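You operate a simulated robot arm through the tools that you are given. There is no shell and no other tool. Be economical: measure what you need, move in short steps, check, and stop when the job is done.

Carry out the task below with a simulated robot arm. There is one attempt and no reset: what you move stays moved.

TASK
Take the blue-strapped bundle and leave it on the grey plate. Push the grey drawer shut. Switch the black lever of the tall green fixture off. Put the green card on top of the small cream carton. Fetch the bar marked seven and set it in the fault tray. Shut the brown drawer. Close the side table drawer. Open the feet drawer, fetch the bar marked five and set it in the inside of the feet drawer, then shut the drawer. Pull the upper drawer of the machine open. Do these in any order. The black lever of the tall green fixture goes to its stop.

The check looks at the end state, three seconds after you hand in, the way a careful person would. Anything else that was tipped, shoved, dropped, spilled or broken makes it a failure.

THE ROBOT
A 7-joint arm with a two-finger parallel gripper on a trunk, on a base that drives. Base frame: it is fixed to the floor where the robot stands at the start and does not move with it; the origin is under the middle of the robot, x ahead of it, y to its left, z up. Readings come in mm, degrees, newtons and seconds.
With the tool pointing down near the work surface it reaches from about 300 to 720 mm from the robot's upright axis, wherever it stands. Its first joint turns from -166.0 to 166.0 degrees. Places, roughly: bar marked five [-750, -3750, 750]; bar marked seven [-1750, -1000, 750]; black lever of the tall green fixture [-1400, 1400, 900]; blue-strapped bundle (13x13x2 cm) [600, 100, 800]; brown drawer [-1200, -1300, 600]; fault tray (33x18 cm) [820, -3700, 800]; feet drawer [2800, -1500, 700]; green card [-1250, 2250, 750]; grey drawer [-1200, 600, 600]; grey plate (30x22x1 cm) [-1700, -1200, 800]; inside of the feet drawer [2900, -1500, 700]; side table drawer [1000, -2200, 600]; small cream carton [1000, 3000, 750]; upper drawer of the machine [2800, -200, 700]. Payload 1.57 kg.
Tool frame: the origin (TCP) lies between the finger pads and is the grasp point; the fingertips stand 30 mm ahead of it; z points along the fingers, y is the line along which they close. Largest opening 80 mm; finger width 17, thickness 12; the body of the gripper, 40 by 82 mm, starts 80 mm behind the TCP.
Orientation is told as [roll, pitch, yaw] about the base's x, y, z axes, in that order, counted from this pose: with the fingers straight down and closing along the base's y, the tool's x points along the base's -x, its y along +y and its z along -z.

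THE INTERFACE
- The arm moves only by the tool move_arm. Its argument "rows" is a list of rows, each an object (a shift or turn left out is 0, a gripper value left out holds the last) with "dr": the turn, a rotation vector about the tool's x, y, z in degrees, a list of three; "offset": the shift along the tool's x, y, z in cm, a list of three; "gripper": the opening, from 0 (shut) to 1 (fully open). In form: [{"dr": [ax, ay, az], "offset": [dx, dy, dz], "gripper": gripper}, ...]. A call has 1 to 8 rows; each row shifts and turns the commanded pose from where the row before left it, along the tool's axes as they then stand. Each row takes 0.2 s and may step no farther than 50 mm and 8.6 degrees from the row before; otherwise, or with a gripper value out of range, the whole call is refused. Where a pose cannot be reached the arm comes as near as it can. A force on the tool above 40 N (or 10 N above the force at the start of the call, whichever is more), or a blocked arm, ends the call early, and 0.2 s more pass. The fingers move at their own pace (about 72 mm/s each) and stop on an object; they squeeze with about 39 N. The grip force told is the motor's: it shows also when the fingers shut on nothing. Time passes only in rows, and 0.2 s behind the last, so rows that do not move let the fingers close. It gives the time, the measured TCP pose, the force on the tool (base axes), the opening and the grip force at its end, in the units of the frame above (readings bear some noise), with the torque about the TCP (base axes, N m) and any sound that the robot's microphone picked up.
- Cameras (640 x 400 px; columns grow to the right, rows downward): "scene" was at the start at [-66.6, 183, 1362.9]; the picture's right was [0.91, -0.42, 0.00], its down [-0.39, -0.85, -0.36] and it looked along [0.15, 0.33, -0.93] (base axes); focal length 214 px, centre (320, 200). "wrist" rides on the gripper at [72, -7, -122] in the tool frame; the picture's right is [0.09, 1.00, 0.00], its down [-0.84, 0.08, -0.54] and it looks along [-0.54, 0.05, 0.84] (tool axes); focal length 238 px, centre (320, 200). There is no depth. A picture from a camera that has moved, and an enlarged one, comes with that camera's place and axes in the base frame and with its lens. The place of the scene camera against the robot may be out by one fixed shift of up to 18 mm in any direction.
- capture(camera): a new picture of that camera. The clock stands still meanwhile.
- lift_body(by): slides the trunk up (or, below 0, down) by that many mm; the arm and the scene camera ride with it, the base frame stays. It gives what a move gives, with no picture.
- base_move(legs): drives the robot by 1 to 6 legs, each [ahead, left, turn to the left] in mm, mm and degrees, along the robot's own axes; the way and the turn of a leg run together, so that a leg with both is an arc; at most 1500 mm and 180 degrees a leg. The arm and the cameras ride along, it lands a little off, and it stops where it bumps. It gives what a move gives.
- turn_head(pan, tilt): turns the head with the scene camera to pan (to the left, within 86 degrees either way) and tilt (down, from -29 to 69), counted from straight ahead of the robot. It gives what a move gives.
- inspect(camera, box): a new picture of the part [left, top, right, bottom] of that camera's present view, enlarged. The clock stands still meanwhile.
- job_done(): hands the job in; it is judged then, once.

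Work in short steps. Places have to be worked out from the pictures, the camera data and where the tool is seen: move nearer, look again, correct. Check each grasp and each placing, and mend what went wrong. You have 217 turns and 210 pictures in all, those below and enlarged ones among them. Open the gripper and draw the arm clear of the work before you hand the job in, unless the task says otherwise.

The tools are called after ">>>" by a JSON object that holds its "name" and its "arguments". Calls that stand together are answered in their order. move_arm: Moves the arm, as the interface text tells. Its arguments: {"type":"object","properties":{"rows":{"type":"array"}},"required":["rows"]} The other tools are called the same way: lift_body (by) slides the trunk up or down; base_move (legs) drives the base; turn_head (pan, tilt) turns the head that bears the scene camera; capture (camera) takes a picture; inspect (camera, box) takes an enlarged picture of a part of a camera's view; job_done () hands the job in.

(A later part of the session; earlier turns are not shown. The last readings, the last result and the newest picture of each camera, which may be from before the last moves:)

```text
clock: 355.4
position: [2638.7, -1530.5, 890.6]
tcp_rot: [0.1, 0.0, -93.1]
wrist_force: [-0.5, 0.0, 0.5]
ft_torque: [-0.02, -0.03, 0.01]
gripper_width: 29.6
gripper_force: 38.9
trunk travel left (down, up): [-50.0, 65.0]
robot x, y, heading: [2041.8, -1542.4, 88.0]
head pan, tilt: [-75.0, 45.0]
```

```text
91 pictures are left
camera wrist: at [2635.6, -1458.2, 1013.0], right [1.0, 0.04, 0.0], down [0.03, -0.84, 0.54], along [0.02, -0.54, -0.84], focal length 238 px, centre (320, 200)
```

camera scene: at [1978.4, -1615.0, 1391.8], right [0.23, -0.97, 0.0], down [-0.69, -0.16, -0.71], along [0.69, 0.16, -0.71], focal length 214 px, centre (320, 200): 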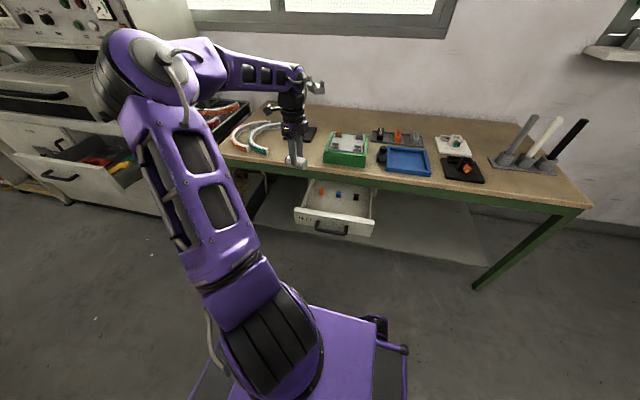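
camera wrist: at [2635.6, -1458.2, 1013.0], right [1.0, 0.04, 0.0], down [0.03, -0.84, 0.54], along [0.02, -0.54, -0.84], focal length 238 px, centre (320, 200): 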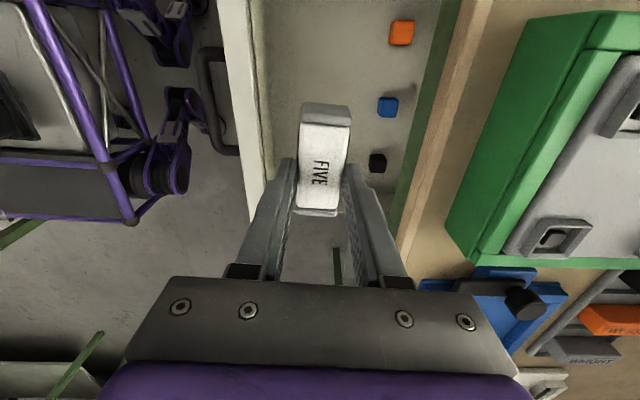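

Centred. Lower to ~745, then slowly to contact.

>>> {"name": "move_arm", "arguments": {"rows": [{"offset": [0, 0, 4.8]}, {"offset": [0, 0, 4.8]}, {"offset": [0, 0, 4.0]}]}}

>>> {"name": "capture", "arguments": {"camera": "wrist"}}

>>> {"name": "move_arm", "arguments": {"rows": [{"offset": [0, 0, 1.2]}, {"offset": [0, 0, 1.2]}, {"offset": [0, 0, 0.8]}, {"offset": [0, 0, 0.6]}]}}

```text
clock: 356.2
position: [2640.5, -1532.1, 754.5]
tcp_rot: [0.3, 0.0, -93.1]
wrist_force: [0.1, -0.8, -0.1]
ft_torque: [-0.04, 0.0, 0.02]
gripper_width: 29.5
gripper_force: 39.0
trunk travel left (down, up): [-50.0, 65.0]
robot x, y, heading: [2043.8, -1540.5, 87.9]
head pan, tilt: [-75.0, 45.0]
```

```text
90 pictures are left
camera wrist: at [2637.3, -1460.3, 876.3], right [1.0, 0.04, 0.0], down [0.03, -0.84, 0.54], along [0.02, -0.54, -0.84], focal length 238 px, centre (320, 200)
```

wrist: 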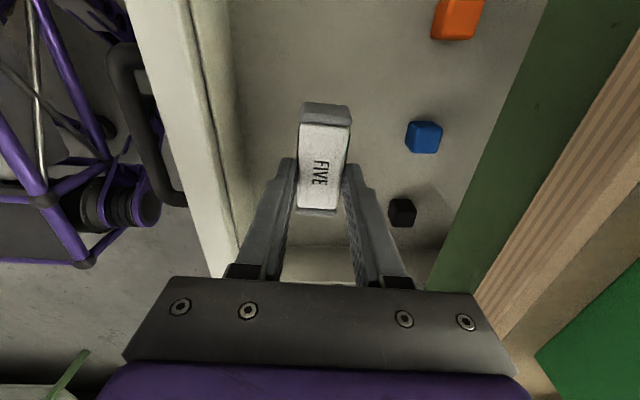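

```text
clock: 357.2
position: [2639.5, -1529.3, 715.4]
tcp_rot: [0.1, 0.0, -93.1]
wrist_force: [-0.4, -0.6, -0.6]
ft_torque: [-0.01, 0.01, 0.02]
gripper_width: 29.8
gripper_force: 39.1
trunk travel left (down, up): [-50.0, 65.0]
robot x, y, heading: [2042.4, -1540.3, 88.0]
head pan, tilt: [-75.0, 45.0]
```

>>> {"name": "move_arm", "arguments": {"rows": [{"offset": [0, 0, 0.7]}, {"offset": [0, 0, 0.7]}, {"offset": [0, 0, 0.5]}, {"offset": [0, 0, 0.4]}]}}

>>> {"name": "move_arm", "arguments": {"rows": [{"offset": [0, 0, 0.4]}, {"offset": [0, 0, 0.4]}, {"offset": [0, 0, 0.4]}]}}

```text
clock: 358.2
position: [2641.3, -1528.1, 697.4]
tcp_rot: [0.5, 0.1, -93.2]
wrist_force: [0.7, 1.2, 25.0]
ft_torque: [-0.67, 0.06, 0.03]
gripper_width: 29.7
gripper_force: 38.6
trunk travel left (down, up): [-50.0, 65.0]
robot x, y, heading: [2041.0, -1543.7, 87.9]
head pan, tilt: [-75.0, 45.0]
```

```text
clock: 359.0
position: [2640.7, -1529.7, 683.3]
tcp_rot: [0.3, -0.1, -93.1]
wrist_force: [0.8, 2.7, 28.3]
ft_torque: [0.0, 0.08, 0.01]
gripper_width: 29.7
gripper_force: 39.1
trunk travel left (down, up): [-50.0, 65.0]
robot x, y, heading: [2042.3, -1536.7, 87.7]
head pan, tilt: [-75.0, 45.0]
```

Bar on drawer floor. Release and rise.

>>> {"name": "move_arm", "arguments": {"rows": [{"offset": [0, 0, -0.2], "gripper": 0.55}, {}, {"offset": [0, 0, -3]}, {"offset": [0, 0, -4.5]}, {"offset": [0, 0, -4.5]}, {"offset": [0, 0, -4.5]}, {"offset": [0, 0, -4.5]}]}}

>>> {"name": "capture", "arguments": {"camera": "wrist"}}

```text
clock: 360.6
position: [2641.6, -1525.8, 893.6]
tcp_rot: [0.2, 0.1, -93.1]
wrist_force: [0.2, 0.0, -0.6]
ft_torque: [0.04, 0.02, -0.01]
gripper_width: 43.9
gripper_force: 0.0
trunk travel left (down, up): [-50.0, 65.0]
robot x, y, heading: [2040.7, -1539.8, 87.7]
head pan, tilt: [-75.0, 45.0]
```

```text
89 pictures are left
camera wrist: at [2638.3, -1455.3, 1015.1], right [1.0, 0.04, 0.0], down [0.03, -0.84, 0.54], along [0.02, -0.54, -0.84], focal length 238 px, centre (320, 200)
```

wrist: 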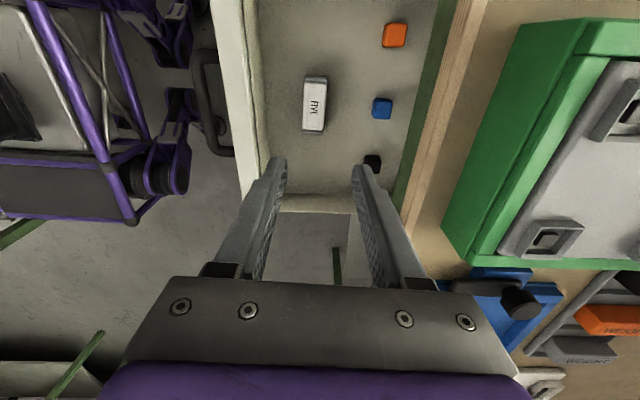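

Bar FIVE lies in the drawer. Retract the arm in front of the drawer and rotate tool for pushing.

>>> {"name": "move_arm", "arguments": {"rows": [{"offset": [0, -4.6, -1], "gripper": 0}, {"offset": [0, -4.6, -1]}, {"offset": [0, -4.6, -1]}, {"offset": [0, -4.6, -1]}, {"dr": [0, 0, 8.5]}, {"dr": [0, 0, 8.5]}, {"dr": [0, 0, 8.5]}, {"dr": [0, 0, 8.5]}]}}

>>> {"name": "move_arm", "arguments": {"rows": [{"dr": [0, 0, 8.5]}, {"dr": [0, 0, 8.5]}, {"dr": [0, 0, 8.5]}, {"dr": [0, 0, 8.5]}, {"dr": [0, 0, 8.5]}, {"dr": [0, 0, 8.5]}, {"dr": [0, 0, 3]}]}}

>>> {"name": "base_move", "arguments": {"legs": [[0, 20, 2]]}}

>>> {"name": "move_arm", "arguments": {"rows": [{"dr": [0, 7.5, 0]}, {"dr": [0, 7.5, 0]}, {"dr": [0, 7.5, 0]}, {"dr": [0, 7.5, 0]}, {"dr": [0, 7.5, 0]}, {"dr": [0, 7.5, 0]}]}}

```text
clock: 362.4
position: [2457.3, -1517.8, 932.7]
tcp_rot: [0.2, 0.1, -127.3]
wrist_force: [0.5, -0.4, 0.2]
ft_torque: [-0.01, 0.01, 0.01]
gripper_width: 0.0
gripper_force: 21.6
trunk travel left (down, up): [-50.0, 65.0]
robot x, y, heading: [2042.4, -1545.0, 88.0]
head pan, tilt: [-75.0, 45.0]
```

```text
clock: 364.0
position: [2455.7, -1518.7, 932.6]
tcp_rot: [0.0, 0.1, 178.8]
wrist_force: [-0.2, 0.1, 0.6]
ft_torque: [0.0, 0.03, 0.03]
gripper_width: 0.1
gripper_force: 21.5
trunk travel left (down, up): [-50.0, 65.0]
robot x, y, heading: [2043.5, -1541.5, 88.1]
head pan, tilt: [-75.0, 45.0]
```

```text
clock: 364.9
position: [2434.1, -1503.3, 932.5]
tcp_rot: [0.0, 0.1, -179.2]
wrist_force: [-0.1, 0.4, -0.1]
ft_torque: [0.03, -0.06, -0.02]
gripper_width: 0.0
gripper_force: 21.0
trunk travel left (down, up): [-50.0, 65.0]
robot x, y, heading: [2019.6, -1540.7, 89.9]
head pan, tilt: [-75.0, 45.0]
```

```text
clock: 366.3
position: [2434.8, -1496.0, 930.7]
tcp_rot: [-2.3, 38.2, -179.3]
wrist_force: [-0.1, 0.5, 0.5]
ft_torque: [0.01, -0.02, -0.01]
gripper_width: 0.0
gripper_force: 21.1
out of reach, approached as far as the arm can: row 5, 6
trunk travel left (down, up): [-50.0, 65.0]
robot x, y, heading: [2022.6, -1541.6, 90.1]
head pan, tilt: [-75.0, 45.0]
```

Lower to z≈724 in front of the drawer and centre at y≈-1528.

>>> {"name": "move_arm", "arguments": {"rows": [{"dr": [-2.3, 0, 0]}, {"offset": [-2.56, 0.64, 3.26]}, {"offset": [-2.56, 0.64, 3.26]}, {"offset": [-2.56, 0.64, 3.26]}, {"offset": [-2.56, 0.64, 3.26]}, {"offset": [-2.56, 0.64, 3.26]}]}}

>>> {"name": "capture", "arguments": {"camera": "wrist"}}

```text
clock: 367.7
position: [2437.2, -1529.0, 723.6]
tcp_rot: [0.0, 38.3, -179.4]
wrist_force: [-0.2, -0.3, -0.3]
ft_torque: [-0.01, 0.04, -0.03]
gripper_width: 0.3
gripper_force: 21.9
trunk travel left (down, up): [-50.0, 65.0]
robot x, y, heading: [2021.5, -1541.3, 89.6]
head pan, tilt: [-75.0, 45.0]
```

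```text
88 pictures are left
camera wrist: at [2418.4, -1523.0, 862.7], right [0.08, -0.99, 0.06], down [-0.99, -0.09, -0.09], along [0.1, -0.05, -0.99], focal length 238 px, centre (320, 200)
```

wrist: 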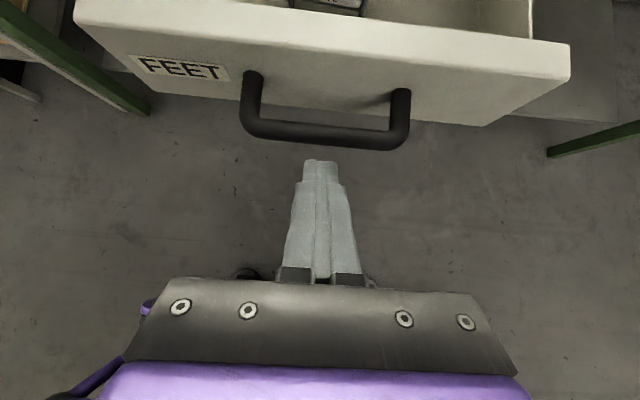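

Push the drawer shut.

>>> {"name": "move_arm", "arguments": {"rows": [{"offset": [2.4, 0, 1.85]}, {"offset": [2.4, 0, 1.85]}, {"offset": [1.73, 0, 1.36]}, {"offset": [1.73, 0, 1.36]}, {"offset": [1.73, 0, 1.36]}, {"offset": [1.73, 0, 1.36]}, {"offset": [1.73, 0, 1.36]}, {"offset": [1.73, 0, 1.36]}]}}

>>> {"name": "move_arm", "arguments": {"rows": [{"offset": [1.57, 0, 1.24]}, {"offset": [1.57, 0, 1.24]}, {"offset": [1.57, 0, 1.24]}, {"offset": [1.57, 0, 1.24]}, {"offset": [1.57, 0, 1.24]}, {"offset": [1.57, 0, 1.24]}, {"offset": [1.57, 0, 1.24]}]}}

>>> {"name": "capture", "arguments": {"camera": "wrist"}}

```text
clock: 369.5
position: [2630.5, -1524.3, 725.0]
tcp_rot: [0.0, 38.4, -179.4]
wrist_force: [0.3, 0.1, -0.8]
ft_torque: [-0.03, -0.04, -0.01]
gripper_width: 0.0
gripper_force: 20.9
trunk travel left (down, up): [-50.0, 65.0]
robot x, y, heading: [2025.0, -1539.9, 90.0]
head pan, tilt: [-75.0, 45.0]
```

```text
clock: 370.8
position: [2730.4, -1524.4, 720.5]
tcp_rot: [0.1, 37.8, -179.1]
wrist_force: [-13.6, 0.4, 5.6]
ft_torque: [0.0, 0.15, -0.04]
gripper_width: 0.0
gripper_force: 21.7
trunk travel left (down, up): [-50.0, 65.0]
robot x, y, heading: [2024.0, -1537.1, 90.1]
head pan, tilt: [-75.0, 45.0]
stopped in row 6: the force on the tool passed its limit at 55 N (the readings are from after the stop); the commanded pose is now the measured one
```

```text
87 pictures are left
camera wrist: at [2711.8, -1518.3, 862.3], right [0.09, -0.99, 0.06], down [-0.99, -0.09, -0.08], along [0.09, -0.05, -0.99], focal length 238 px, centre (320, 200)
```

wrist: 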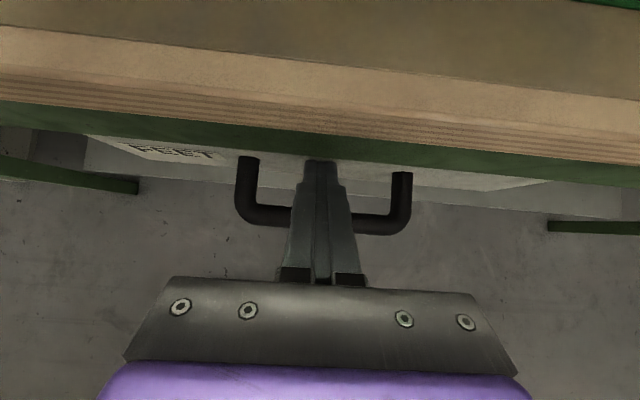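

Drawer at its stop (handle back at x≈2714). Withdraw, raise and un-tilt.

>>> {"name": "move_arm", "arguments": {"rows": [{"offset": [-3.5, 0, -2.8]}, {"offset": [-3.5, 0, -2.8]}, {"offset": [-3.5, 0, -2.8]}, {"offset": [-3.5, 0, -2.8]}, {"offset": [2.8, 0, -3.6]}, {"offset": [2.8, 0, -3.6]}, {"offset": [2.8, 0, -3.6]}, {"offset": [2.8, 0, -3.6]}]}}

>>> {"name": "move_arm", "arguments": {"rows": [{"dr": [0, -7.5, 0]}, {"dr": [0, -7.5, 0]}, {"dr": [0, -7.5, 0]}, {"dr": [0, -7.5, 0]}, {"dr": [0, -7.8, 0]}, {"offset": [0, 0, -4]}, {"offset": [0, 0, -4]}]}}

>>> {"name": "capture", "arguments": {"camera": "scene"}}

>>> {"name": "base_move", "arguments": {"legs": [[-1300, 0, 0], [0, 1400, 0], [0, 1020, 0], [0, 0, 180], [-1500, 0, 0]]}}

```text
clock: 372.6
position: [2550.7, -1525.4, 905.6]
tcp_rot: [0.2, 37.9, -179.3]
wrist_force: [0.7, -0.5, -0.2]
ft_torque: [0.01, -0.02, -0.02]
gripper_width: 0.0
gripper_force: 21.7
trunk travel left (down, up): [-50.0, 65.0]
robot x, y, heading: [2023.0, -1541.4, 90.2]
head pan, tilt: [-75.0, 45.0]
```

```text
clock: 374.2
position: [2551.1, -1524.3, 986.9]
tcp_rot: [0.0, 0.0, -179.3]
wrist_force: [0.3, -0.6, -0.5]
ft_torque: [-0.04, 0.04, -0.01]
gripper_width: 0.0
gripper_force: 21.3
out of reach, approached as far as the arm can: row 1
trunk travel left (down, up): [-50.0, 65.0]
robot x, y, heading: [2020.9, -1538.5, 89.9]
head pan, tilt: [-75.0, 45.0]
```

```text
86 pictures are left
camera scene: at [1961.0, -1616.8, 1391.7], right [0.26, -0.97, 0.0], down [-0.68, -0.18, -0.71], along [0.68, 0.18, -0.71], focal length 214 px, centre (320, 200)
```

scene: 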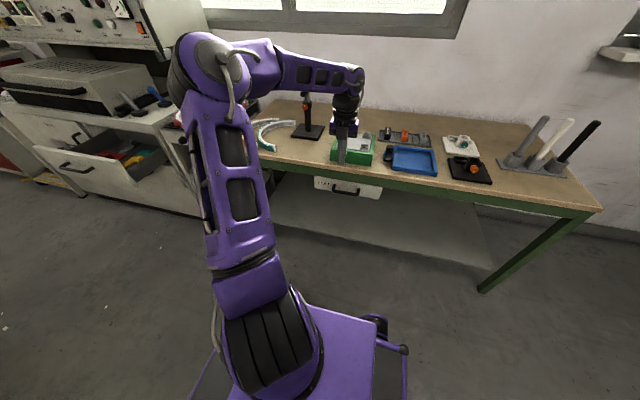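

```text
clock: 418.7
position: [-912.6, -1209.7, 985.8]
tcp_rot: [0.0, 0.0, -1.4]
wrist_force: [0.4, 0.1, -0.3]
ft_torque: [-0.02, -0.01, 0.01]
gripper_width: 0.0
gripper_force: 21.5
trunk travel left (down, up): [-50.0, 65.0]
robot x, y, heading: [-383.4, -1213.8, -92.6]
head pan, tilt: [-75.0, 45.0]
```

Continue north along the aisle to the grey drawer (y≈630).

>>> {"name": "base_move", "arguments": {"legs": [[0, 0, 2.6], [-1400, 0, 0], [-440, 0, 0]]}}

>>> {"name": "capture", "arguments": {"camera": "scene"}}

>>> {"name": "capture", "arguments": {"camera": "wrist"}}

```text
clock: 428.3
position: [-944.3, 591.6, 984.7]
tcp_rot: [-0.1, 0.0, 1.9]
wrist_force: [-0.2, 0.1, 0.0]
ft_torque: [0.0, -0.01, 0.03]
gripper_width: 0.0
gripper_force: 20.8
trunk travel left (down, up): [-50.0, 65.0]
robot x, y, heading: [-414.8, 617.1, -88.8]
head pan, tilt: [-75.0, 45.0]
```

```text
85 pictures are left
camera scene: at [-356.0, 681.5, 1391.7], right [-0.28, 0.96, 0.0], down [0.68, 0.2, -0.71], along [-0.68, -0.2, -0.71], focal length 214 px, centre (320, 200)
```

scene: 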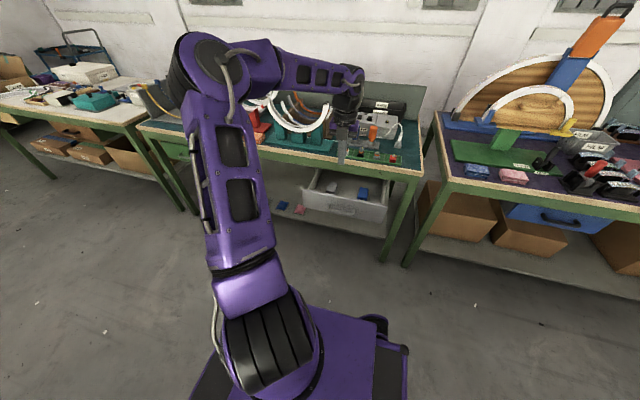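

```text
84 pictures are left
camera wrist: at [-1016.3, 581.8, 1107.9], right [-0.13, 0.99, 0.0], down [0.83, 0.11, 0.54], along [0.54, 0.07, -0.84], focal length 238 px, centre (320, 200)
```

wrist: 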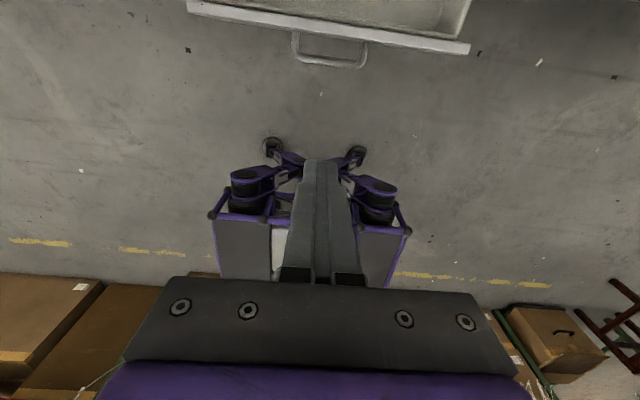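

Grey drawer face x≈-1040, handle at (−990, 608). Get the base closer, retract and tilt the tool.

>>> {"name": "base_move", "arguments": {"legs": [[-14, -100, 0]]}}

>>> {"name": "move_arm", "arguments": {"rows": [{"offset": [-4.6, 0, 0]}, {"offset": [-4.6, 0, 0]}, {"dr": [0, 7.5, 0]}, {"dr": [0, 7.5, 0]}, {"dr": [0, 7.5, 0]}, {"dr": [0, 7.5, 0]}, {"dr": [0, 7.5, 0]}, {"dr": [0, 5, 0]}]}}

```text
clock: 429.9
position: [-1046.1, 601.3, 986.6]
tcp_rot: [0.0, 0.0, 2.0]
wrist_force: [-0.2, 0.4, 0.0]
ft_torque: [0.01, 0.01, 0.0]
gripper_width: 0.0
gripper_force: 21.2
trunk travel left (down, up): [-50.0, 65.0]
robot x, y, heading: [-518.9, 632.8, -88.6]
head pan, tilt: [-75.0, 45.0]
```

```text
clock: 431.8
position: [-956.5, 604.8, 985.7]
tcp_rot: [0.0, 42.7, 2.0]
wrist_force: [0.0, 0.8, 0.0]
ft_torque: [-0.03, -0.01, -0.03]
gripper_width: 0.0
gripper_force: 21.8
trunk travel left (down, up): [-50.0, 65.0]
robot x, y, heading: [-515.9, 629.3, -88.6]
head pan, tilt: [-75.0, 45.0]
```

>>> {"name": "move_arm", "arguments": {"rows": [{"offset": [-3.03, 0, 3.28]}, {"offset": [-3.03, 0, 3.28]}, {"offset": [-3.03, 0, 3.28]}, {"offset": [-3.03, 0, 3.28]}, {"offset": [-3.03, 0, 3.28]}, {"offset": [-3.03, 0, 3.28]}]}}

>>> {"name": "capture", "arguments": {"camera": "wrist"}}

```text
clock: 433.1
position: [-927.1, 598.7, 959.4]
tcp_rot: [0.1, 42.5, 2.1]
wrist_force: [0.3, 0.2, -0.2]
ft_torque: [-0.01, 0.01, 0.01]
gripper_width: 0.0
gripper_force: 20.7
out of reach, approached as far as the arm can: row 1, 2, 3, 4, 5, 6
trunk travel left (down, up): [-50.0, 65.0]
robot x, y, heading: [-516.3, 631.9, -88.7]
head pan, tilt: [-75.0, 45.0]
```

```text
83 pictures are left
camera wrist: at [-896.7, 592.9, 1097.3], right [-0.1, 0.99, 0.06], down [0.98, 0.11, -0.17], along [-0.17, 0.04, -0.98], focal length 238 px, centre (320, 200)
```

wrist: 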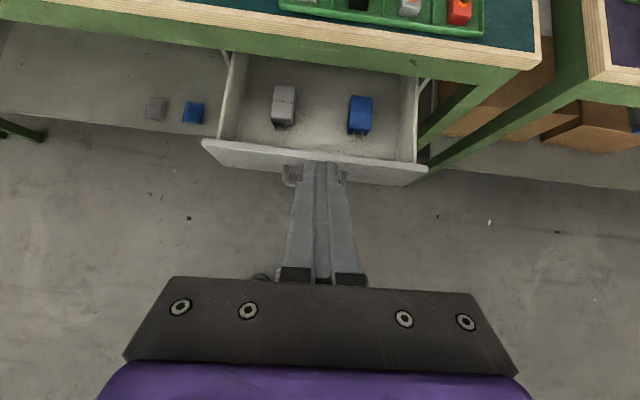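

Arm limited at that radius; move the base back 90 mm and extend outward 90 before descending.

>>> {"name": "base_move", "arguments": {"legs": [[0, 100, 0]]}}

>>> {"name": "move_arm", "arguments": {"rows": [{"offset": [3.3, 0, 3.05]}, {"offset": [3.3, 0, 3.05]}, {"offset": [-3.03, 0, 3.28]}, {"offset": [-3.03, 0, 3.28]}, {"offset": [-3.03, 0, 3.28]}, {"offset": [-3.03, 0, 3.28]}, {"offset": [-3.03, 0, 3.28]}]}}

```text
clock: 434.8
position: [-822.2, 602.1, 958.6]
tcp_rot: [0.1, 42.5, 2.0]
wrist_force: [0.2, -0.5, 0.1]
ft_torque: [0.04, 0.02, -0.02]
gripper_width: 0.0
gripper_force: 20.8
trunk travel left (down, up): [-50.0, 65.0]
robot x, y, heading: [-411.7, 636.9, -88.4]
head pan, tilt: [-75.0, 45.0]
```

```text
clock: 436.4
position: [-822.9, 515.8, 915.8]
tcp_rot: [0.6, 42.5, 2.4]
wrist_force: [0.7, 0.1, 0.4]
ft_torque: [0.03, 0.0, 0.01]
gripper_width: 0.0
gripper_force: 21.0
out of reach, approached as far as the arm can: row 1, 2, 3, 4, 5, 6, 7
trunk travel left (down, up): [-50.0, 65.0]
robot x, y, heading: [-415.7, 629.7, -88.5]
head pan, tilt: [-75.0, 45.0]
```

Joint-limit posture; un-tilt and re-extend to refresh the posture.

>>> {"name": "move_arm", "arguments": {"rows": [{"dr": [0, -7.1, 0]}, {"dr": [0, -7.1, 0]}, {"dr": [0, -7.1, 0]}, {"dr": [0, -7.1, 0]}, {"dr": [0, -7.1, 0]}, {"dr": [0, -7, 0]}, {"offset": [3, 3, -3]}, {"offset": [3, 3, -3]}]}}

>>> {"name": "capture", "arguments": {"camera": "scene"}}

```text
refused: row 7 steps farther than a row can; nothing moved
```

```text
82 pictures are left
camera scene: at [-355.0, 695.7, 1391.7], right [-0.28, 0.96, 0.0], down [0.68, 0.2, -0.71], along [-0.68, -0.2, -0.71], focal length 214 px, centre (320, 200)
```

scene: 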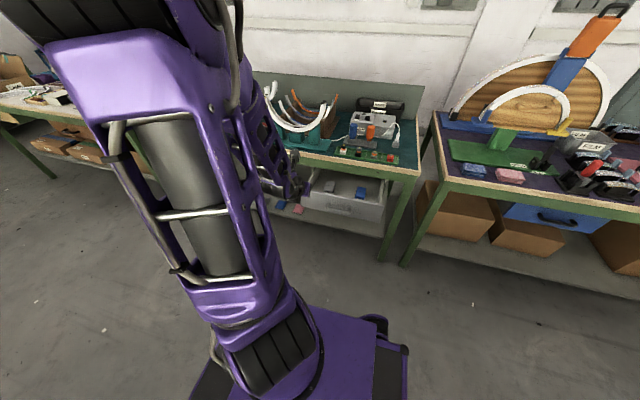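

The elbow went high. Un-tilt and stretch out to restore the usual posture.

>>> {"name": "move_arm", "arguments": {"rows": [{"dr": [0, -7.1, 0]}, {"dr": [0, -7.1, 0]}, {"dr": [0, -7.1, 0]}, {"dr": [0, -7.1, 0]}, {"dr": [0, -7.1, 0]}, {"dr": [0, -7, 0]}, {"offset": [4, 2.8, 0]}, {"offset": [4, 2.8, 0]}]}}

>>> {"name": "move_arm", "arguments": {"rows": [{"offset": [4, 2.5, 0]}, {"offset": [4.5, 0, 0]}]}}

>>> {"name": "capture", "arguments": {"camera": "scene"}}

```text
clock: 438.2
position: [-902.8, 567.7, 913.9]
tcp_rot: [0.1, 0.0, 1.9]
wrist_force: [0.6, -0.6, 0.1]
ft_torque: [0.02, 0.01, 0.03]
gripper_width: 0.0
gripper_force: 21.4
trunk travel left (down, up): [-50.0, 65.0]
robot x, y, heading: [-414.9, 631.2, -88.6]
head pan, tilt: [-75.0, 45.0]
```

```text
clock: 438.8
position: [-989.0, 589.6, 911.0]
tcp_rot: [0.0, 0.1, 2.1]
wrist_force: [1.4, 0.1, 0.5]
ft_torque: [-0.01, 0.01, 0.02]
gripper_width: 0.2
gripper_force: 20.8
trunk travel left (down, up): [-50.0, 65.0]
robot x, y, heading: [-413.9, 629.8, -88.4]
head pan, tilt: [-75.0, 45.0]
```

```text
81 pictures are left
camera scene: at [-354.6, 695.9, 1391.7], right [-0.28, 0.96, 0.0], down [0.68, 0.2, -0.71], along [-0.68, -0.2, -0.71], focal length 214 px, centre (320, 200)
```

scene: 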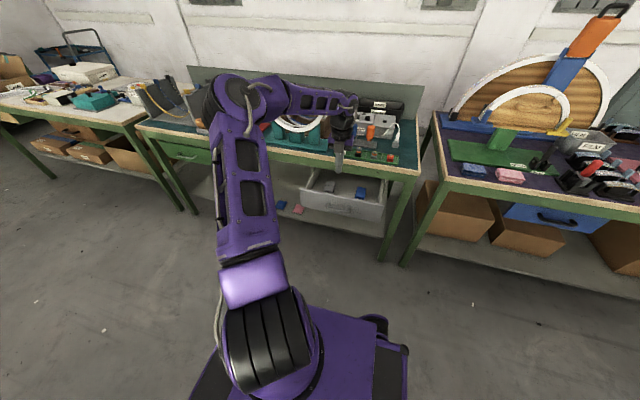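

Good posture again. Shift the base away 60 mm, tilt only 20°, and lower.

>>> {"name": "base_move", "arguments": {"legs": [[-14, 60, 0]]}}

>>> {"name": "move_arm", "arguments": {"rows": [{"dr": [0, 6.7, 0]}, {"dr": [0, 6.7, 0]}, {"dr": [0, 6.7, 0]}, {"offset": [-1.65, 0, 4.53]}, {"offset": [-1.65, 0, 4.53]}, {"offset": [-1.65, 0, 4.53]}, {"offset": [-1.65, 0, 4.53]}]}}

>>> {"name": "capture", "arguments": {"camera": "wrist"}}

```text
clock: 440.1
position: [-931.1, 603.8, 912.8]
tcp_rot: [0.1, 0.0, 2.2]
wrist_force: [-0.1, 0.3, -0.2]
ft_torque: [0.02, 0.01, 0.01]
gripper_width: 0.2
gripper_force: 21.2
trunk travel left (down, up): [-50.0, 65.0]
robot x, y, heading: [-357.4, 647.3, -88.7]
head pan, tilt: [-75.0, 45.0]
```

```text
clock: 441.6
position: [-931.6, 606.1, 720.5]
tcp_rot: [0.1, 20.1, 2.1]
wrist_force: [0.0, 0.4, 0.5]
ft_torque: [-0.02, 0.01, 0.03]
gripper_width: 0.0
gripper_force: 21.2
trunk travel left (down, up): [-50.0, 65.0]
robot x, y, heading: [-354.2, 646.1, -88.4]
head pan, tilt: [-75.0, 45.0]
```

```text
80 pictures are left
camera wrist: at [-955.7, 597.9, 859.9], right [-0.12, 0.99, 0.03], down [0.97, 0.11, 0.22], along [0.22, 0.06, -0.97], focal length 238 px, centre (320, 200)
```

wrist: 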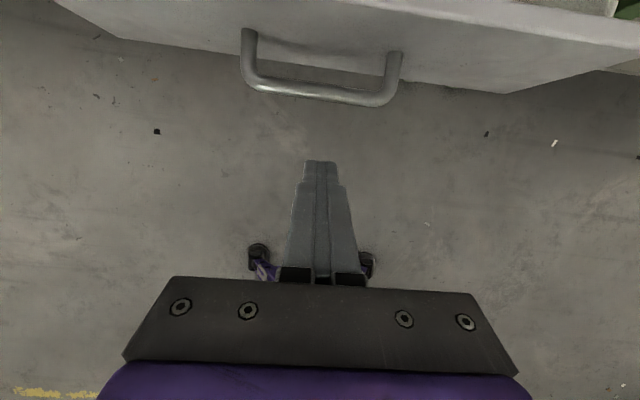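

Push: base 150 mm right, then finish with the arm.

>>> {"name": "base_move", "arguments": {"legs": [[0, -160, 0]]}}

>>> {"name": "move_arm", "arguments": {"rows": [{"offset": [1.7, 0, 0.62]}, {"offset": [1.7, 0, 0.62]}, {"offset": [1.7, 0, 0.62]}, {"offset": [1.7, 0, 0.62]}, {"offset": [1.7, 0, 0.62]}, {"offset": [1.7, 0, 0.62]}, {"offset": [1.7, 0, 0.62]}]}}

>>> {"name": "capture", "arguments": {"camera": "wrist"}}

```text
clock: 443.8
position: [-1091.7, 601.7, 720.4]
tcp_rot: [-0.1, 20.1, 2.1]
wrist_force: [-0.3, 0.0, -0.4]
ft_torque: [0.02, 0.01, 0.0]
gripper_width: 0.3
gripper_force: 21.4
trunk travel left (down, up): [-50.0, 65.0]
robot x, y, heading: [-517.0, 644.3, -88.9]
head pan, tilt: [-75.0, 45.0]
```

```text
clock: 445.1
position: [-1180.4, 599.0, 716.1]
tcp_rot: [-0.1, 19.0, 2.2]
wrist_force: [8.6, 0.4, 3.9]
ft_torque: [0.02, -0.16, -0.05]
gripper_width: 0.1
gripper_force: 21.0
trunk travel left (down, up): [-50.0, 65.0]
robot x, y, heading: [-509.6, 645.2, -88.8]
head pan, tilt: [-75.0, 45.0]
stopped in row 6: the force on the tool passed its limit at 58 N (the readings are from after the stop); the commanded pose is now the measured one
```

```text
79 pictures are left
camera wrist: at [-1208.7, 591.7, 855.5], right [-0.12, 0.99, 0.03], down [0.96, 0.11, 0.24], along [0.23, 0.06, -0.97], focal length 238 px, centre (320, 200)
```

wrist: 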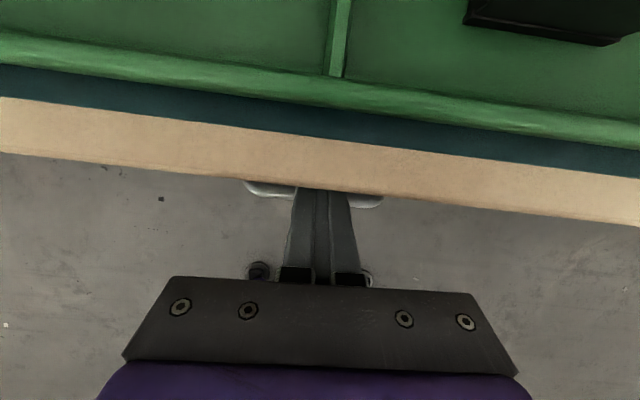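

Stopped by force at tip x≈-1190. Push once more to confirm it's the stop, then look.

>>> {"name": "move_arm", "arguments": {"rows": [{"offset": [0.9, 0, 0.33]}, {"offset": [0.9, 0, 0.33]}]}}

>>> {"name": "move_arm", "arguments": {"rows": [{"offset": [-4, 0, -1.4]}, {"offset": [-4, 0, -1.4]}, {"offset": [-4, 0, -1.4]}]}}

>>> {"name": "capture", "arguments": {"camera": "wrist"}}

>>> {"name": "inspect", "arguments": {"camera": "scene", "box": [240, 100, 440, 225]}}

```text
clock: 445.5
position: [-1181.8, 600.1, 712.1]
tcp_rot: [-0.3, 18.1, 2.0]
wrist_force: [9.1, 1.2, 4.1]
ft_torque: [0.0, -0.17, 0.0]
gripper_width: 0.0
gripper_force: 21.3
trunk travel left (down, up): [-50.0, 65.0]
robot x, y, heading: [-515.8, 643.5, -89.0]
head pan, tilt: [-75.0, 45.0]
stopped in row 1: the force on the tool passed its limit at 52 N (the readings are from after the stop); the commanded pose is now the measured one
```

```text
clock: 446.3
position: [-1056.0, 602.5, 716.8]
tcp_rot: [-0.4, 18.2, 2.1]
wrist_force: [-1.1, 0.3, -0.2]
ft_torque: [0.0, 0.03, 0.02]
gripper_width: 0.0
gripper_force: 21.2
trunk travel left (down, up): [-50.0, 65.0]
robot x, y, heading: [-512.2, 648.9, -88.4]
head pan, tilt: [-75.0, 45.0]
```

```text
78 pictures are left
camera wrist: at [-1085.1, 595.9, 854.4], right [-0.13, 0.99, 0.02], down [0.96, 0.12, 0.25], along [0.25, 0.06, -0.97], focal length 238 px, centre (320, 200)
```

wrist: 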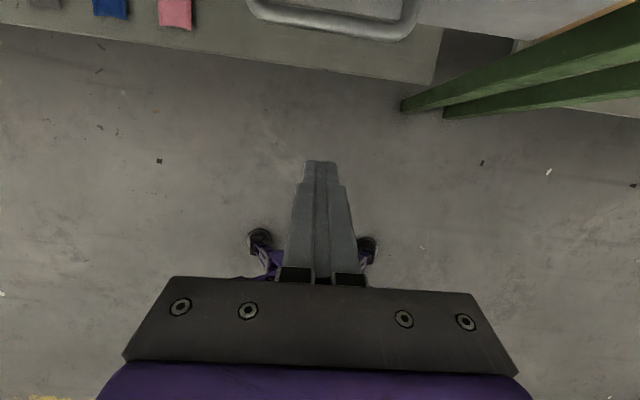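

```text
3.20 times, centred on (340, 162) of scene
camera zoom: at [-454.7, 707.2, 1391.7], right [-0.28, 0.96, 0.0], down [0.68, 0.2, -0.71], along [-0.68, -0.2, -0.71], focal length 686 px, centre (256, 320)
```

zoom: 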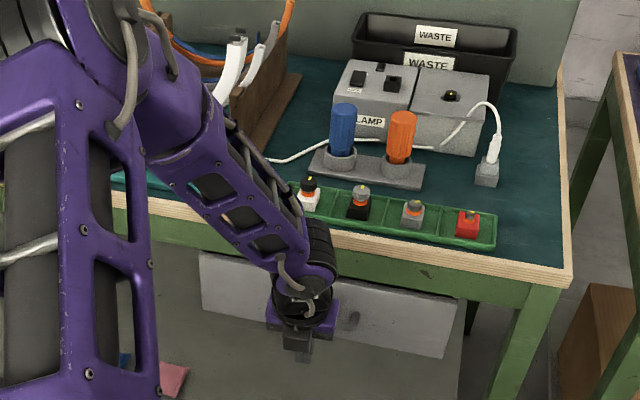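

Grey drawer is shut. Raise, un-tilt and drive back (north) toward the lever.

>>> {"name": "move_arm", "arguments": {"rows": [{"offset": [1.5, 0, -4.5]}, {"offset": [1.5, 0, -4.5]}, {"offset": [1.5, 0, -4.5]}, {"offset": [1.5, 0, -4.5]}, {"dr": [0, -6, 0], "offset": [0, 0, -4]}, {"dr": [0, -6, 0], "offset": [0, 0, -3]}, {"dr": [0, -6, 0]}]}}

>>> {"name": "base_move", "arguments": {"legs": [[0, 120, -1], [-760, 0, 0]]}}

>>> {"name": "turn_head", "arguments": {"pan": -86, "tilt": 30}}

>>> {"name": "capture", "arguments": {"camera": "scene"}}

>>> {"name": "capture", "arguments": {"camera": "wrist"}}

```text
clock: 447.9
position: [-1039.4, 608.4, 972.1]
tcp_rot: [-0.3, 0.2, 2.0]
wrist_force: [0.3, -0.2, 0.0]
ft_torque: [0.0, 0.0, -0.01]
gripper_width: 0.0
gripper_force: 21.9
trunk travel left (down, up): [-50.0, 65.0]
robot x, y, heading: [-513.7, 647.1, -88.7]
head pan, tilt: [-75.0, 45.0]
```

```text
clock: 453.5
position: [-922.5, 1381.4, 972.4]
tcp_rot: [-0.3, 0.2, 1.1]
wrist_force: [0.3, -0.2, 0.1]
ft_torque: [-0.02, 0.02, -0.03]
gripper_width: 0.0
gripper_force: 21.3
trunk travel left (down, up): [-50.0, 65.0]
robot x, y, heading: [-400.7, 1408.7, -89.6]
head pan, tilt: [-75.0, 45.0]
```

```text
clock: 454.2
position: [-923.3, 1382.5, 973.0]
tcp_rot: [-0.3, 0.2, 1.1]
wrist_force: [-0.2, -0.9, -0.5]
ft_torque: [0.0, 0.0, 0.0]
gripper_width: 0.0
gripper_force: 21.2
trunk travel left (down, up): [-50.0, 65.0]
robot x, y, heading: [-395.9, 1409.8, -89.9]
head pan, tilt: [-85.9, 30.0]
```

```text
76 pictures are left
camera scene: at [-347.7, 1486.9, 1414.3], right [-0.08, 1.0, 0.0], down [0.5, 0.04, -0.87], along [-0.86, -0.07, -0.5], focal length 214 px, centre (320, 200)
```

scene: 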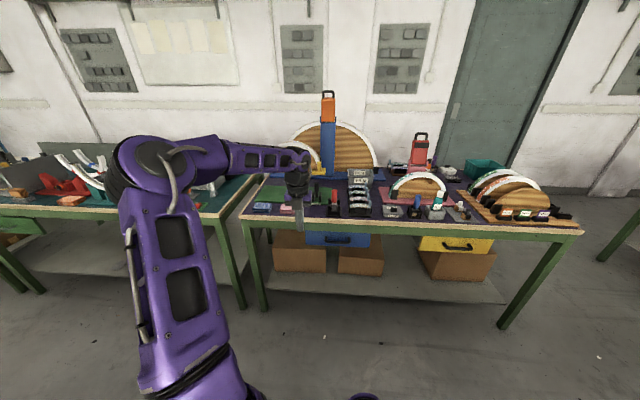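

```text
75 pictures are left
camera wrist: at [-993.8, 1374.3, 1094.8], right [-0.11, 0.99, 0.0], down [0.84, 0.1, 0.54], along [0.54, 0.06, -0.84], focal length 238 px, centre (320, 200)
```

wrist: 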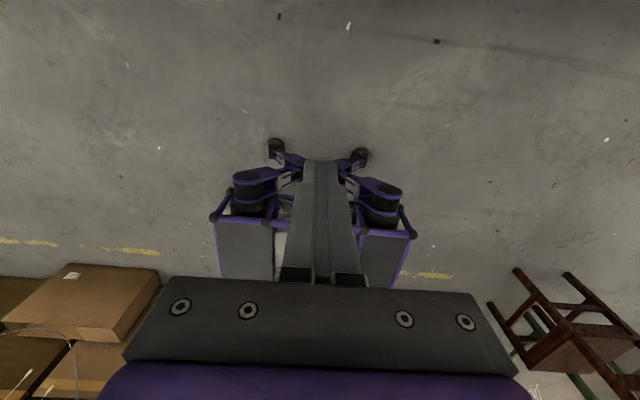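

Zoom in on the bench C items.

>>> {"name": "inspect", "arguments": {"camera": "scene", "box": [230, 100, 470, 250]}}

```text
2.67 times, centred on (350, 175) of scene
camera zoom: at [-347.7, 1486.9, 1414.3], right [-0.08, 1.0, 0.0], down [0.5, 0.04, -0.87], along [-0.86, -0.07, -0.5], focal length 572 px, centre (240, 267)
```

zoom: 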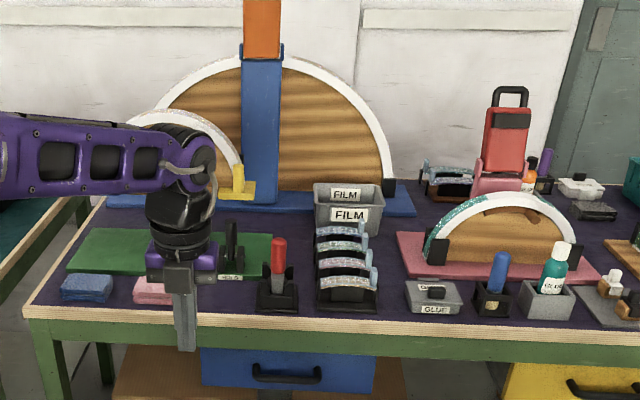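

The arm hides the green fixture. Move back 350 mm and look again.

>>> {"name": "base_move", "arguments": {"legs": [[-380, 0, 0]]}}

>>> {"name": "turn_head", "arguments": {"pan": -62, "tilt": 35}}

>>> {"name": "inspect", "arguments": {"camera": "scene", "box": [220, 60, 460, 210]}}

>>> {"name": "capture", "arguments": {"camera": "scene"}}

```text
clock: 456.7
position: [-924.6, 1768.4, 973.6]
tcp_rot: [-0.3, 0.2, 1.1]
wrist_force: [-0.6, 0.4, 0.0]
ft_torque: [0.01, 0.01, 0.0]
gripper_width: 0.0
gripper_force: 21.1
trunk travel left (down, up): [-50.0, 65.0]
robot x, y, heading: [-399.5, 1796.4, -89.8]
head pan, tilt: [-85.9, 30.0]
```

```text
clock: 457.6
position: [-925.4, 1767.6, 972.1]
tcp_rot: [-0.3, 0.1, 1.1]
wrist_force: [0.0, -0.2, -0.2]
ft_torque: [-0.01, -0.03, 0.02]
gripper_width: 0.1
gripper_force: 21.4
trunk travel left (down, up): [-50.0, 65.0]
robot x, y, heading: [-395.5, 1795.5, -89.6]
head pan, tilt: [-62.0, 35.0]
```

```text
2.67 times, centred on (340, 135) of scene
camera zoom: at [-337.2, 1836.6, 1406.6], right [-0.47, 0.88, 0.0], down [0.51, 0.27, -0.82], along [-0.72, -0.39, -0.57], focal length 572 px, centre (267, 373)
```

zoom: 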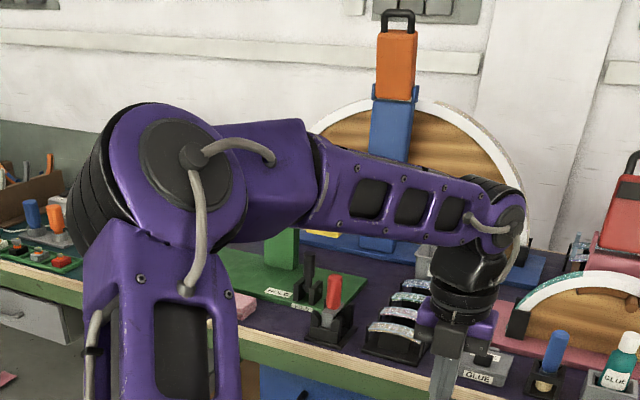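

```text
72 pictures are left
camera scene: at [-337.2, 1836.6, 1406.6], right [-0.47, 0.88, 0.0], down [0.51, 0.27, -0.82], along [-0.72, -0.39, -0.57], focal length 214 px, centre (320, 200)
```

scene: 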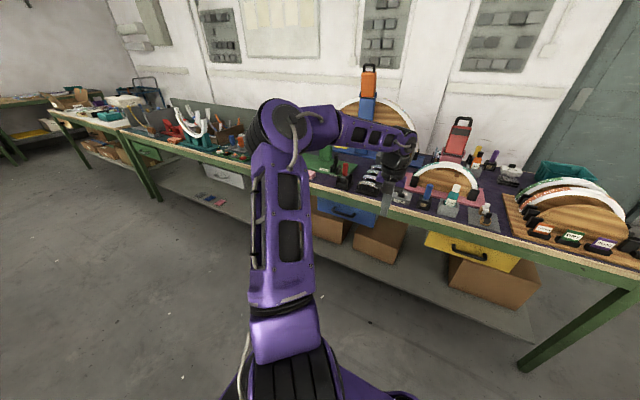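

Black lever seen on the green base near (-1490,1330). Raise the arm, and drive so that the wrist camera can look from above.

>>> {"name": "move_arm", "arguments": {"rows": [{"offset": [0, 0, -4.5]}, {"offset": [0, 0, -4.5]}, {"offset": [0, 0, -4.5]}]}}

>>> {"name": "base_move", "arguments": {"legs": [[430, 0, 0], [0, -400, 0]]}}

>>> {"name": "capture", "arguments": {"camera": "wrist"}}

>>> {"name": "turn_head", "arguments": {"pan": -86, "tilt": 50}}

>>> {"name": "capture", "arguments": {"camera": "scene"}}

```text
clock: 458.4
position: [-924.7, 1766.5, 1110.1]
tcp_rot: [-0.3, 0.3, 1.1]
wrist_force: [0.3, 0.4, 0.4]
ft_torque: [-0.01, -0.02, 0.03]
gripper_width: 0.0
gripper_force: 21.2
trunk travel left (down, up): [-50.0, 65.0]
robot x, y, heading: [-399.9, 1794.0, -89.5]
head pan, tilt: [-62.0, 35.0]
```

```text
clock: 465.0
position: [-1325.6, 1330.4, 1108.5]
tcp_rot: [-0.4, 0.2, 1.8]
wrist_force: [-0.2, 0.6, 0.4]
ft_torque: [0.02, 0.03, -0.03]
gripper_width: 0.1
gripper_force: 21.3
trunk travel left (down, up): [-50.0, 65.0]
robot x, y, heading: [-801.4, 1366.4, -88.9]
head pan, tilt: [-62.0, 35.0]
```

```text
71 pictures are left
camera wrist: at [-1397.6, 1321.5, 1231.3], right [-0.12, 0.99, 0.0], down [0.84, 0.11, 0.54], along [0.53, 0.06, -0.84], focal length 238 px, centre (320, 200)
```

wrist: 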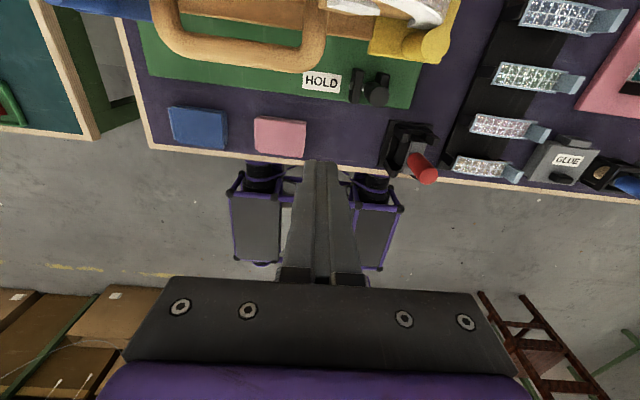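

```text
clock: 465.9
position: [-1327.1, 1329.6, 1108.1]
tcp_rot: [-0.3, 0.1, 1.9]
wrist_force: [0.1, 0.4, 0.0]
ft_torque: [0.0, -0.03, -0.04]
gripper_width: 0.1
gripper_force: 22.0
trunk travel left (down, up): [-50.0, 65.0]
robot x, y, heading: [-801.5, 1366.9, -89.0]
head pan, tilt: [-85.9, 50.0]
```

```text
70 pictures are left
camera scene: at [-739.7, 1443.2, 1384.9], right [-0.09, 1.0, 0.0], down [0.76, 0.07, -0.64], along [-0.64, -0.06, -0.77], focal length 214 px, centre (320, 200)
```

scene: 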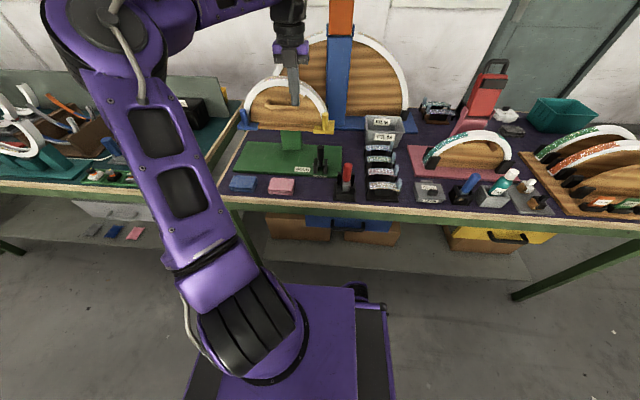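

>>> {"name": "inspect", "arguments": {"camera": "scene", "box": [225, 110, 385, 210]}}

>>> {"name": "inspect", "arguments": {"camera": "wrist", "box": [240, 0, 464, 140]}}

```text
4.00 times, centred on (305, 160) of scene
camera zoom: at [-739.7, 1443.2, 1384.9], right [-0.09, 1.0, 0.0], down [0.76, 0.07, -0.64], along [-0.64, -0.06, -0.77], focal length 858 px, centre (380, 360)
```

zoom: 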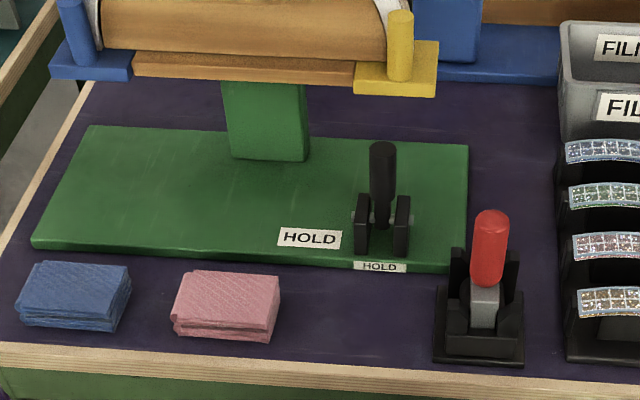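

```text
2.86 times, centred on (352, 70) of wrist
camera zoom: at [-1397.6, 1321.4, 1231.3], right [-0.12, 0.99, 0.0], down [0.84, 0.11, 0.54], along [0.53, 0.06, -0.84], focal length 681 px, centre (229, 571)
```

zoom: 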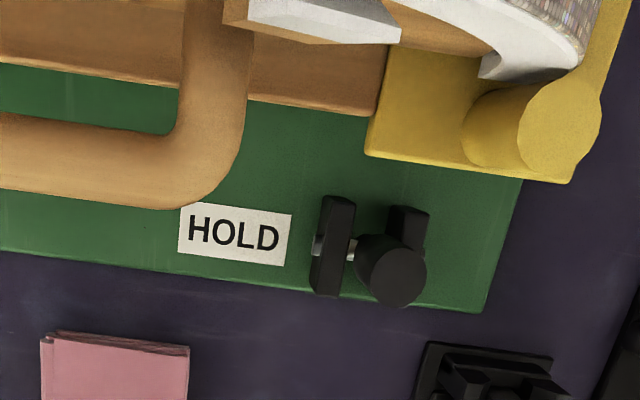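

The black lever ("HOLD") stands upright: pivot ≈(-1359,1388,852), top z≈930, pivoting about y. I'll grip it across y with the tool tilted 30° (keeps the camera off the arch), then pull toward the robot and feel which way it goes.

>>> {"name": "move_arm", "arguments": {"rows": [{"dr": [-0.3, 7.5, 0], "gripper": 0.7}, {"dr": [0, 7.5, 0]}, {"dr": [0, 7.5, 0]}, {"dr": [0, 7.5, 0]}, {"offset": [0, 3, 0]}, {"offset": [0, 3, 0]}]}}

>>> {"name": "capture", "arguments": {"camera": "wrist"}}

```text
clock: 467.3
position: [-1327.7, 1390.0, 1109.0]
tcp_rot: [0.0, 30.2, 1.8]
wrist_force: [0.9, -0.1, 0.3]
ft_torque: [0.04, -0.03, 0.0]
gripper_width: 56.2
gripper_force: 0.1
trunk travel left (down, up): [-50.0, 65.0]
robot x, y, heading: [-801.2, 1365.0, -89.0]
head pan, tilt: [-85.9, 50.0]
```

```text
67 pictures are left
camera wrist: at [-1328.2, 1383.4, 1250.6], right [-0.11, 0.99, 0.05], down [0.99, 0.11, 0.05], along [0.04, 0.05, -1.0], focal length 238 px, centre (320, 200)
```

wrist: 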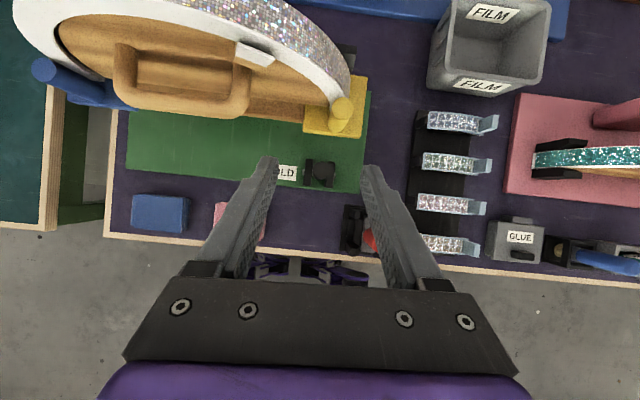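

>>> {"name": "move_arm", "arguments": {"rows": [{"offset": [-1.9, 0.2, 4.5]}, {"offset": [-1.9, 0.2, 4.5]}, {"offset": [-1.9, 0.2, 4.5]}]}}

>>> {"name": "capture", "arguments": {"camera": "wrist"}}

```text
clock: 468.1
position: [-1346.1, 1396.4, 964.8]
tcp_rot: [0.0, 30.2, 1.9]
wrist_force: [0.2, -0.6, -0.1]
ft_torque: [0.07, 0.0, -0.01]
gripper_width: 56.0
gripper_force: 0.1
trunk travel left (down, up): [-50.0, 65.0]
robot x, y, heading: [-800.0, 1364.0, -88.9]
head pan, tilt: [-85.9, 50.0]
```

```text
66 pictures are left
camera wrist: at [-1346.0, 1389.7, 1106.9], right [-0.11, 0.99, 0.05], down [0.99, 0.11, 0.05], along [0.04, 0.05, -1.0], focal length 238 px, centre (320, 200)
```

wrist: 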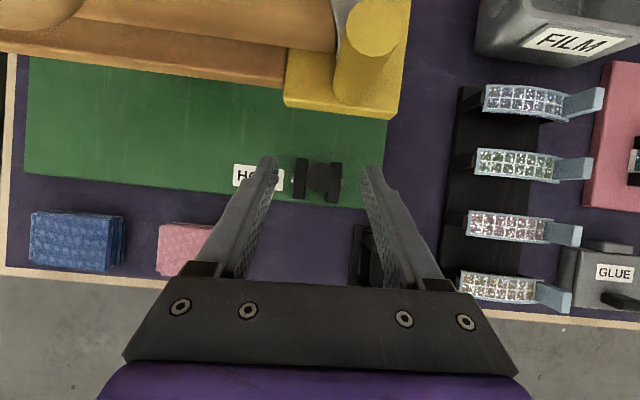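

Lever is centred between the fingers. Descend 5 cm and close.

>>> {"name": "move_arm", "arguments": {"rows": [{"offset": [-0.95, -0.1, 2.35]}, {"offset": [-0.95, 0, 2.35]}, {"gripper": 0}, {}, {}]}}

>>> {"name": "capture", "arguments": {"camera": "wrist"}}

```text
clock: 469.3
position: [-1353.2, 1398.7, 914.0]
tcp_rot: [0.1, 30.1, 1.6]
wrist_force: [-2.9, 14.9, -2.4]
ft_torque: [0.16, 0.16, -0.06]
gripper_width: 23.3
gripper_force: 36.1
trunk travel left (down, up): [-50.0, 65.0]
robot x, y, heading: [-801.8, 1365.4, -88.9]
head pan, tilt: [-85.9, 50.0]
```

```text
65 pictures are left
camera wrist: at [-1354.4, 1391.0, 1056.1], right [-0.11, 0.99, 0.05], down [0.99, 0.1, 0.05], along [0.04, 0.05, -1.0], focal length 238 px, centre (320, 200)
```

wrist: 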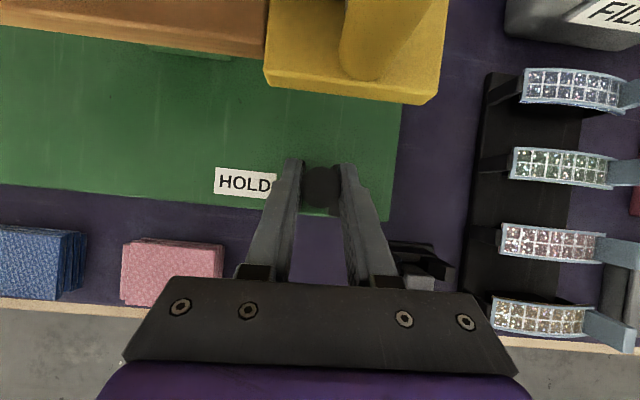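

Lever gripped (23 mm). Test: move 15 mm toward the robot.

>>> {"name": "move_arm", "arguments": {"rows": [{"offset": [-0.4, 0.3, -0.25]}, {"offset": [-0.45, 0, -0.25]}, {"offset": [-0.45, 0, -0.25]}]}}

```text
clock: 470.1
position: [-1341.4, 1399.1, 913.4]
tcp_rot: [-0.1, 30.3, 1.7]
wrist_force: [-16.3, 11.5, 5.0]
ft_torque: [0.34, 1.2, -0.09]
gripper_width: 23.6
gripper_force: 35.4
trunk travel left (down, up): [-50.0, 65.0]
robot x, y, heading: [-802.7, 1364.8, -89.0]
head pan, tilt: [-85.9, 50.0]
```

>>> {"name": "move_arm", "arguments": {"rows": [{"offset": [-0.45, 0, -0.25]}, {"offset": [-0.45, 0, -0.2]}, {}]}}

>>> {"name": "inspect", "arguments": {"camera": "scene", "box": [225, 110, 385, 210]}}

```text
clock: 470.9
position: [-1331.6, 1398.4, 912.9]
tcp_rot: [0.0, 30.2, 1.7]
wrist_force: [-15.4, 10.5, 2.0]
ft_torque: [0.5, 1.07, -0.18]
gripper_width: 23.2
gripper_force: 35.6
trunk travel left (down, up): [-50.0, 65.0]
robot x, y, heading: [-801.6, 1362.5, -89.0]
head pan, tilt: [-85.9, 50.0]
```

```text
4.00 times, centred on (305, 160) of scene
camera zoom: at [-740.4, 1444.0, 1384.8], right [-0.09, 1.0, 0.0], down [0.76, 0.07, -0.64], along [-0.64, -0.06, -0.77], focal length 858 px, centre (380, 360)
```

zoom: 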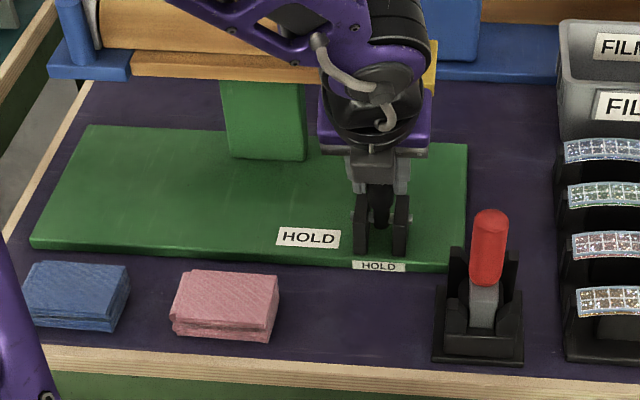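

The lever yields with ~15 N (moved ≈20°). Follow the arc toward the robot and down until it stops.

>>> {"name": "move_arm", "arguments": {"rows": [{"dr": [0, 3, 0], "offset": [-0.6, 0, 0.05]}, {"dr": [0, 3, 0], "offset": [-0.6, 0, 0.1]}, {"dr": [0, 3, 0], "offset": [-0.65, 0, 0.12]}, {"dr": [0, 3, 0], "offset": [-0.65, 0, 0.15]}]}}

>>> {"name": "inspect", "arguments": {"camera": "scene", "box": [265, 120, 361, 180]}}

```text
clock: 471.9
position: [-1311.1, 1400.0, 895.0]
tcp_rot: [0.0, 42.4, 1.8]
wrist_force: [3.3, 7.8, 22.3]
ft_torque: [0.99, 0.86, -0.66]
gripper_width: 23.7
gripper_force: 36.0
trunk travel left (down, up): [-50.0, 65.0]
robot x, y, heading: [-800.1, 1366.5, -89.1]
head pan, tilt: [-85.9, 50.0]
```

```text
6.67 times, centred on (313, 150) of scene
camera zoom: at [-737.8, 1443.7, 1384.8], right [-0.09, 1.0, 0.0], down [0.76, 0.07, -0.64], along [-0.64, -0.06, -0.77], focal length 1430 px, centre (367, 533)
```

zoom: 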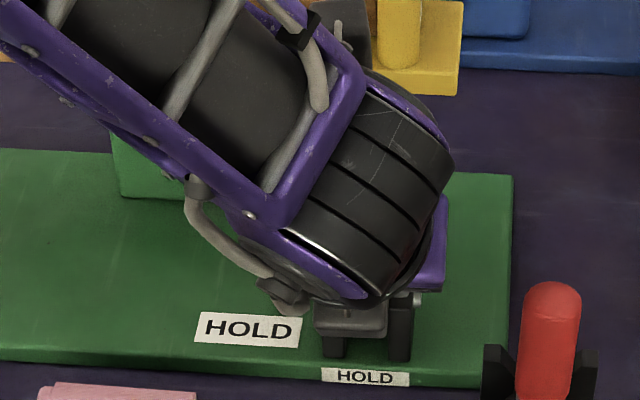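

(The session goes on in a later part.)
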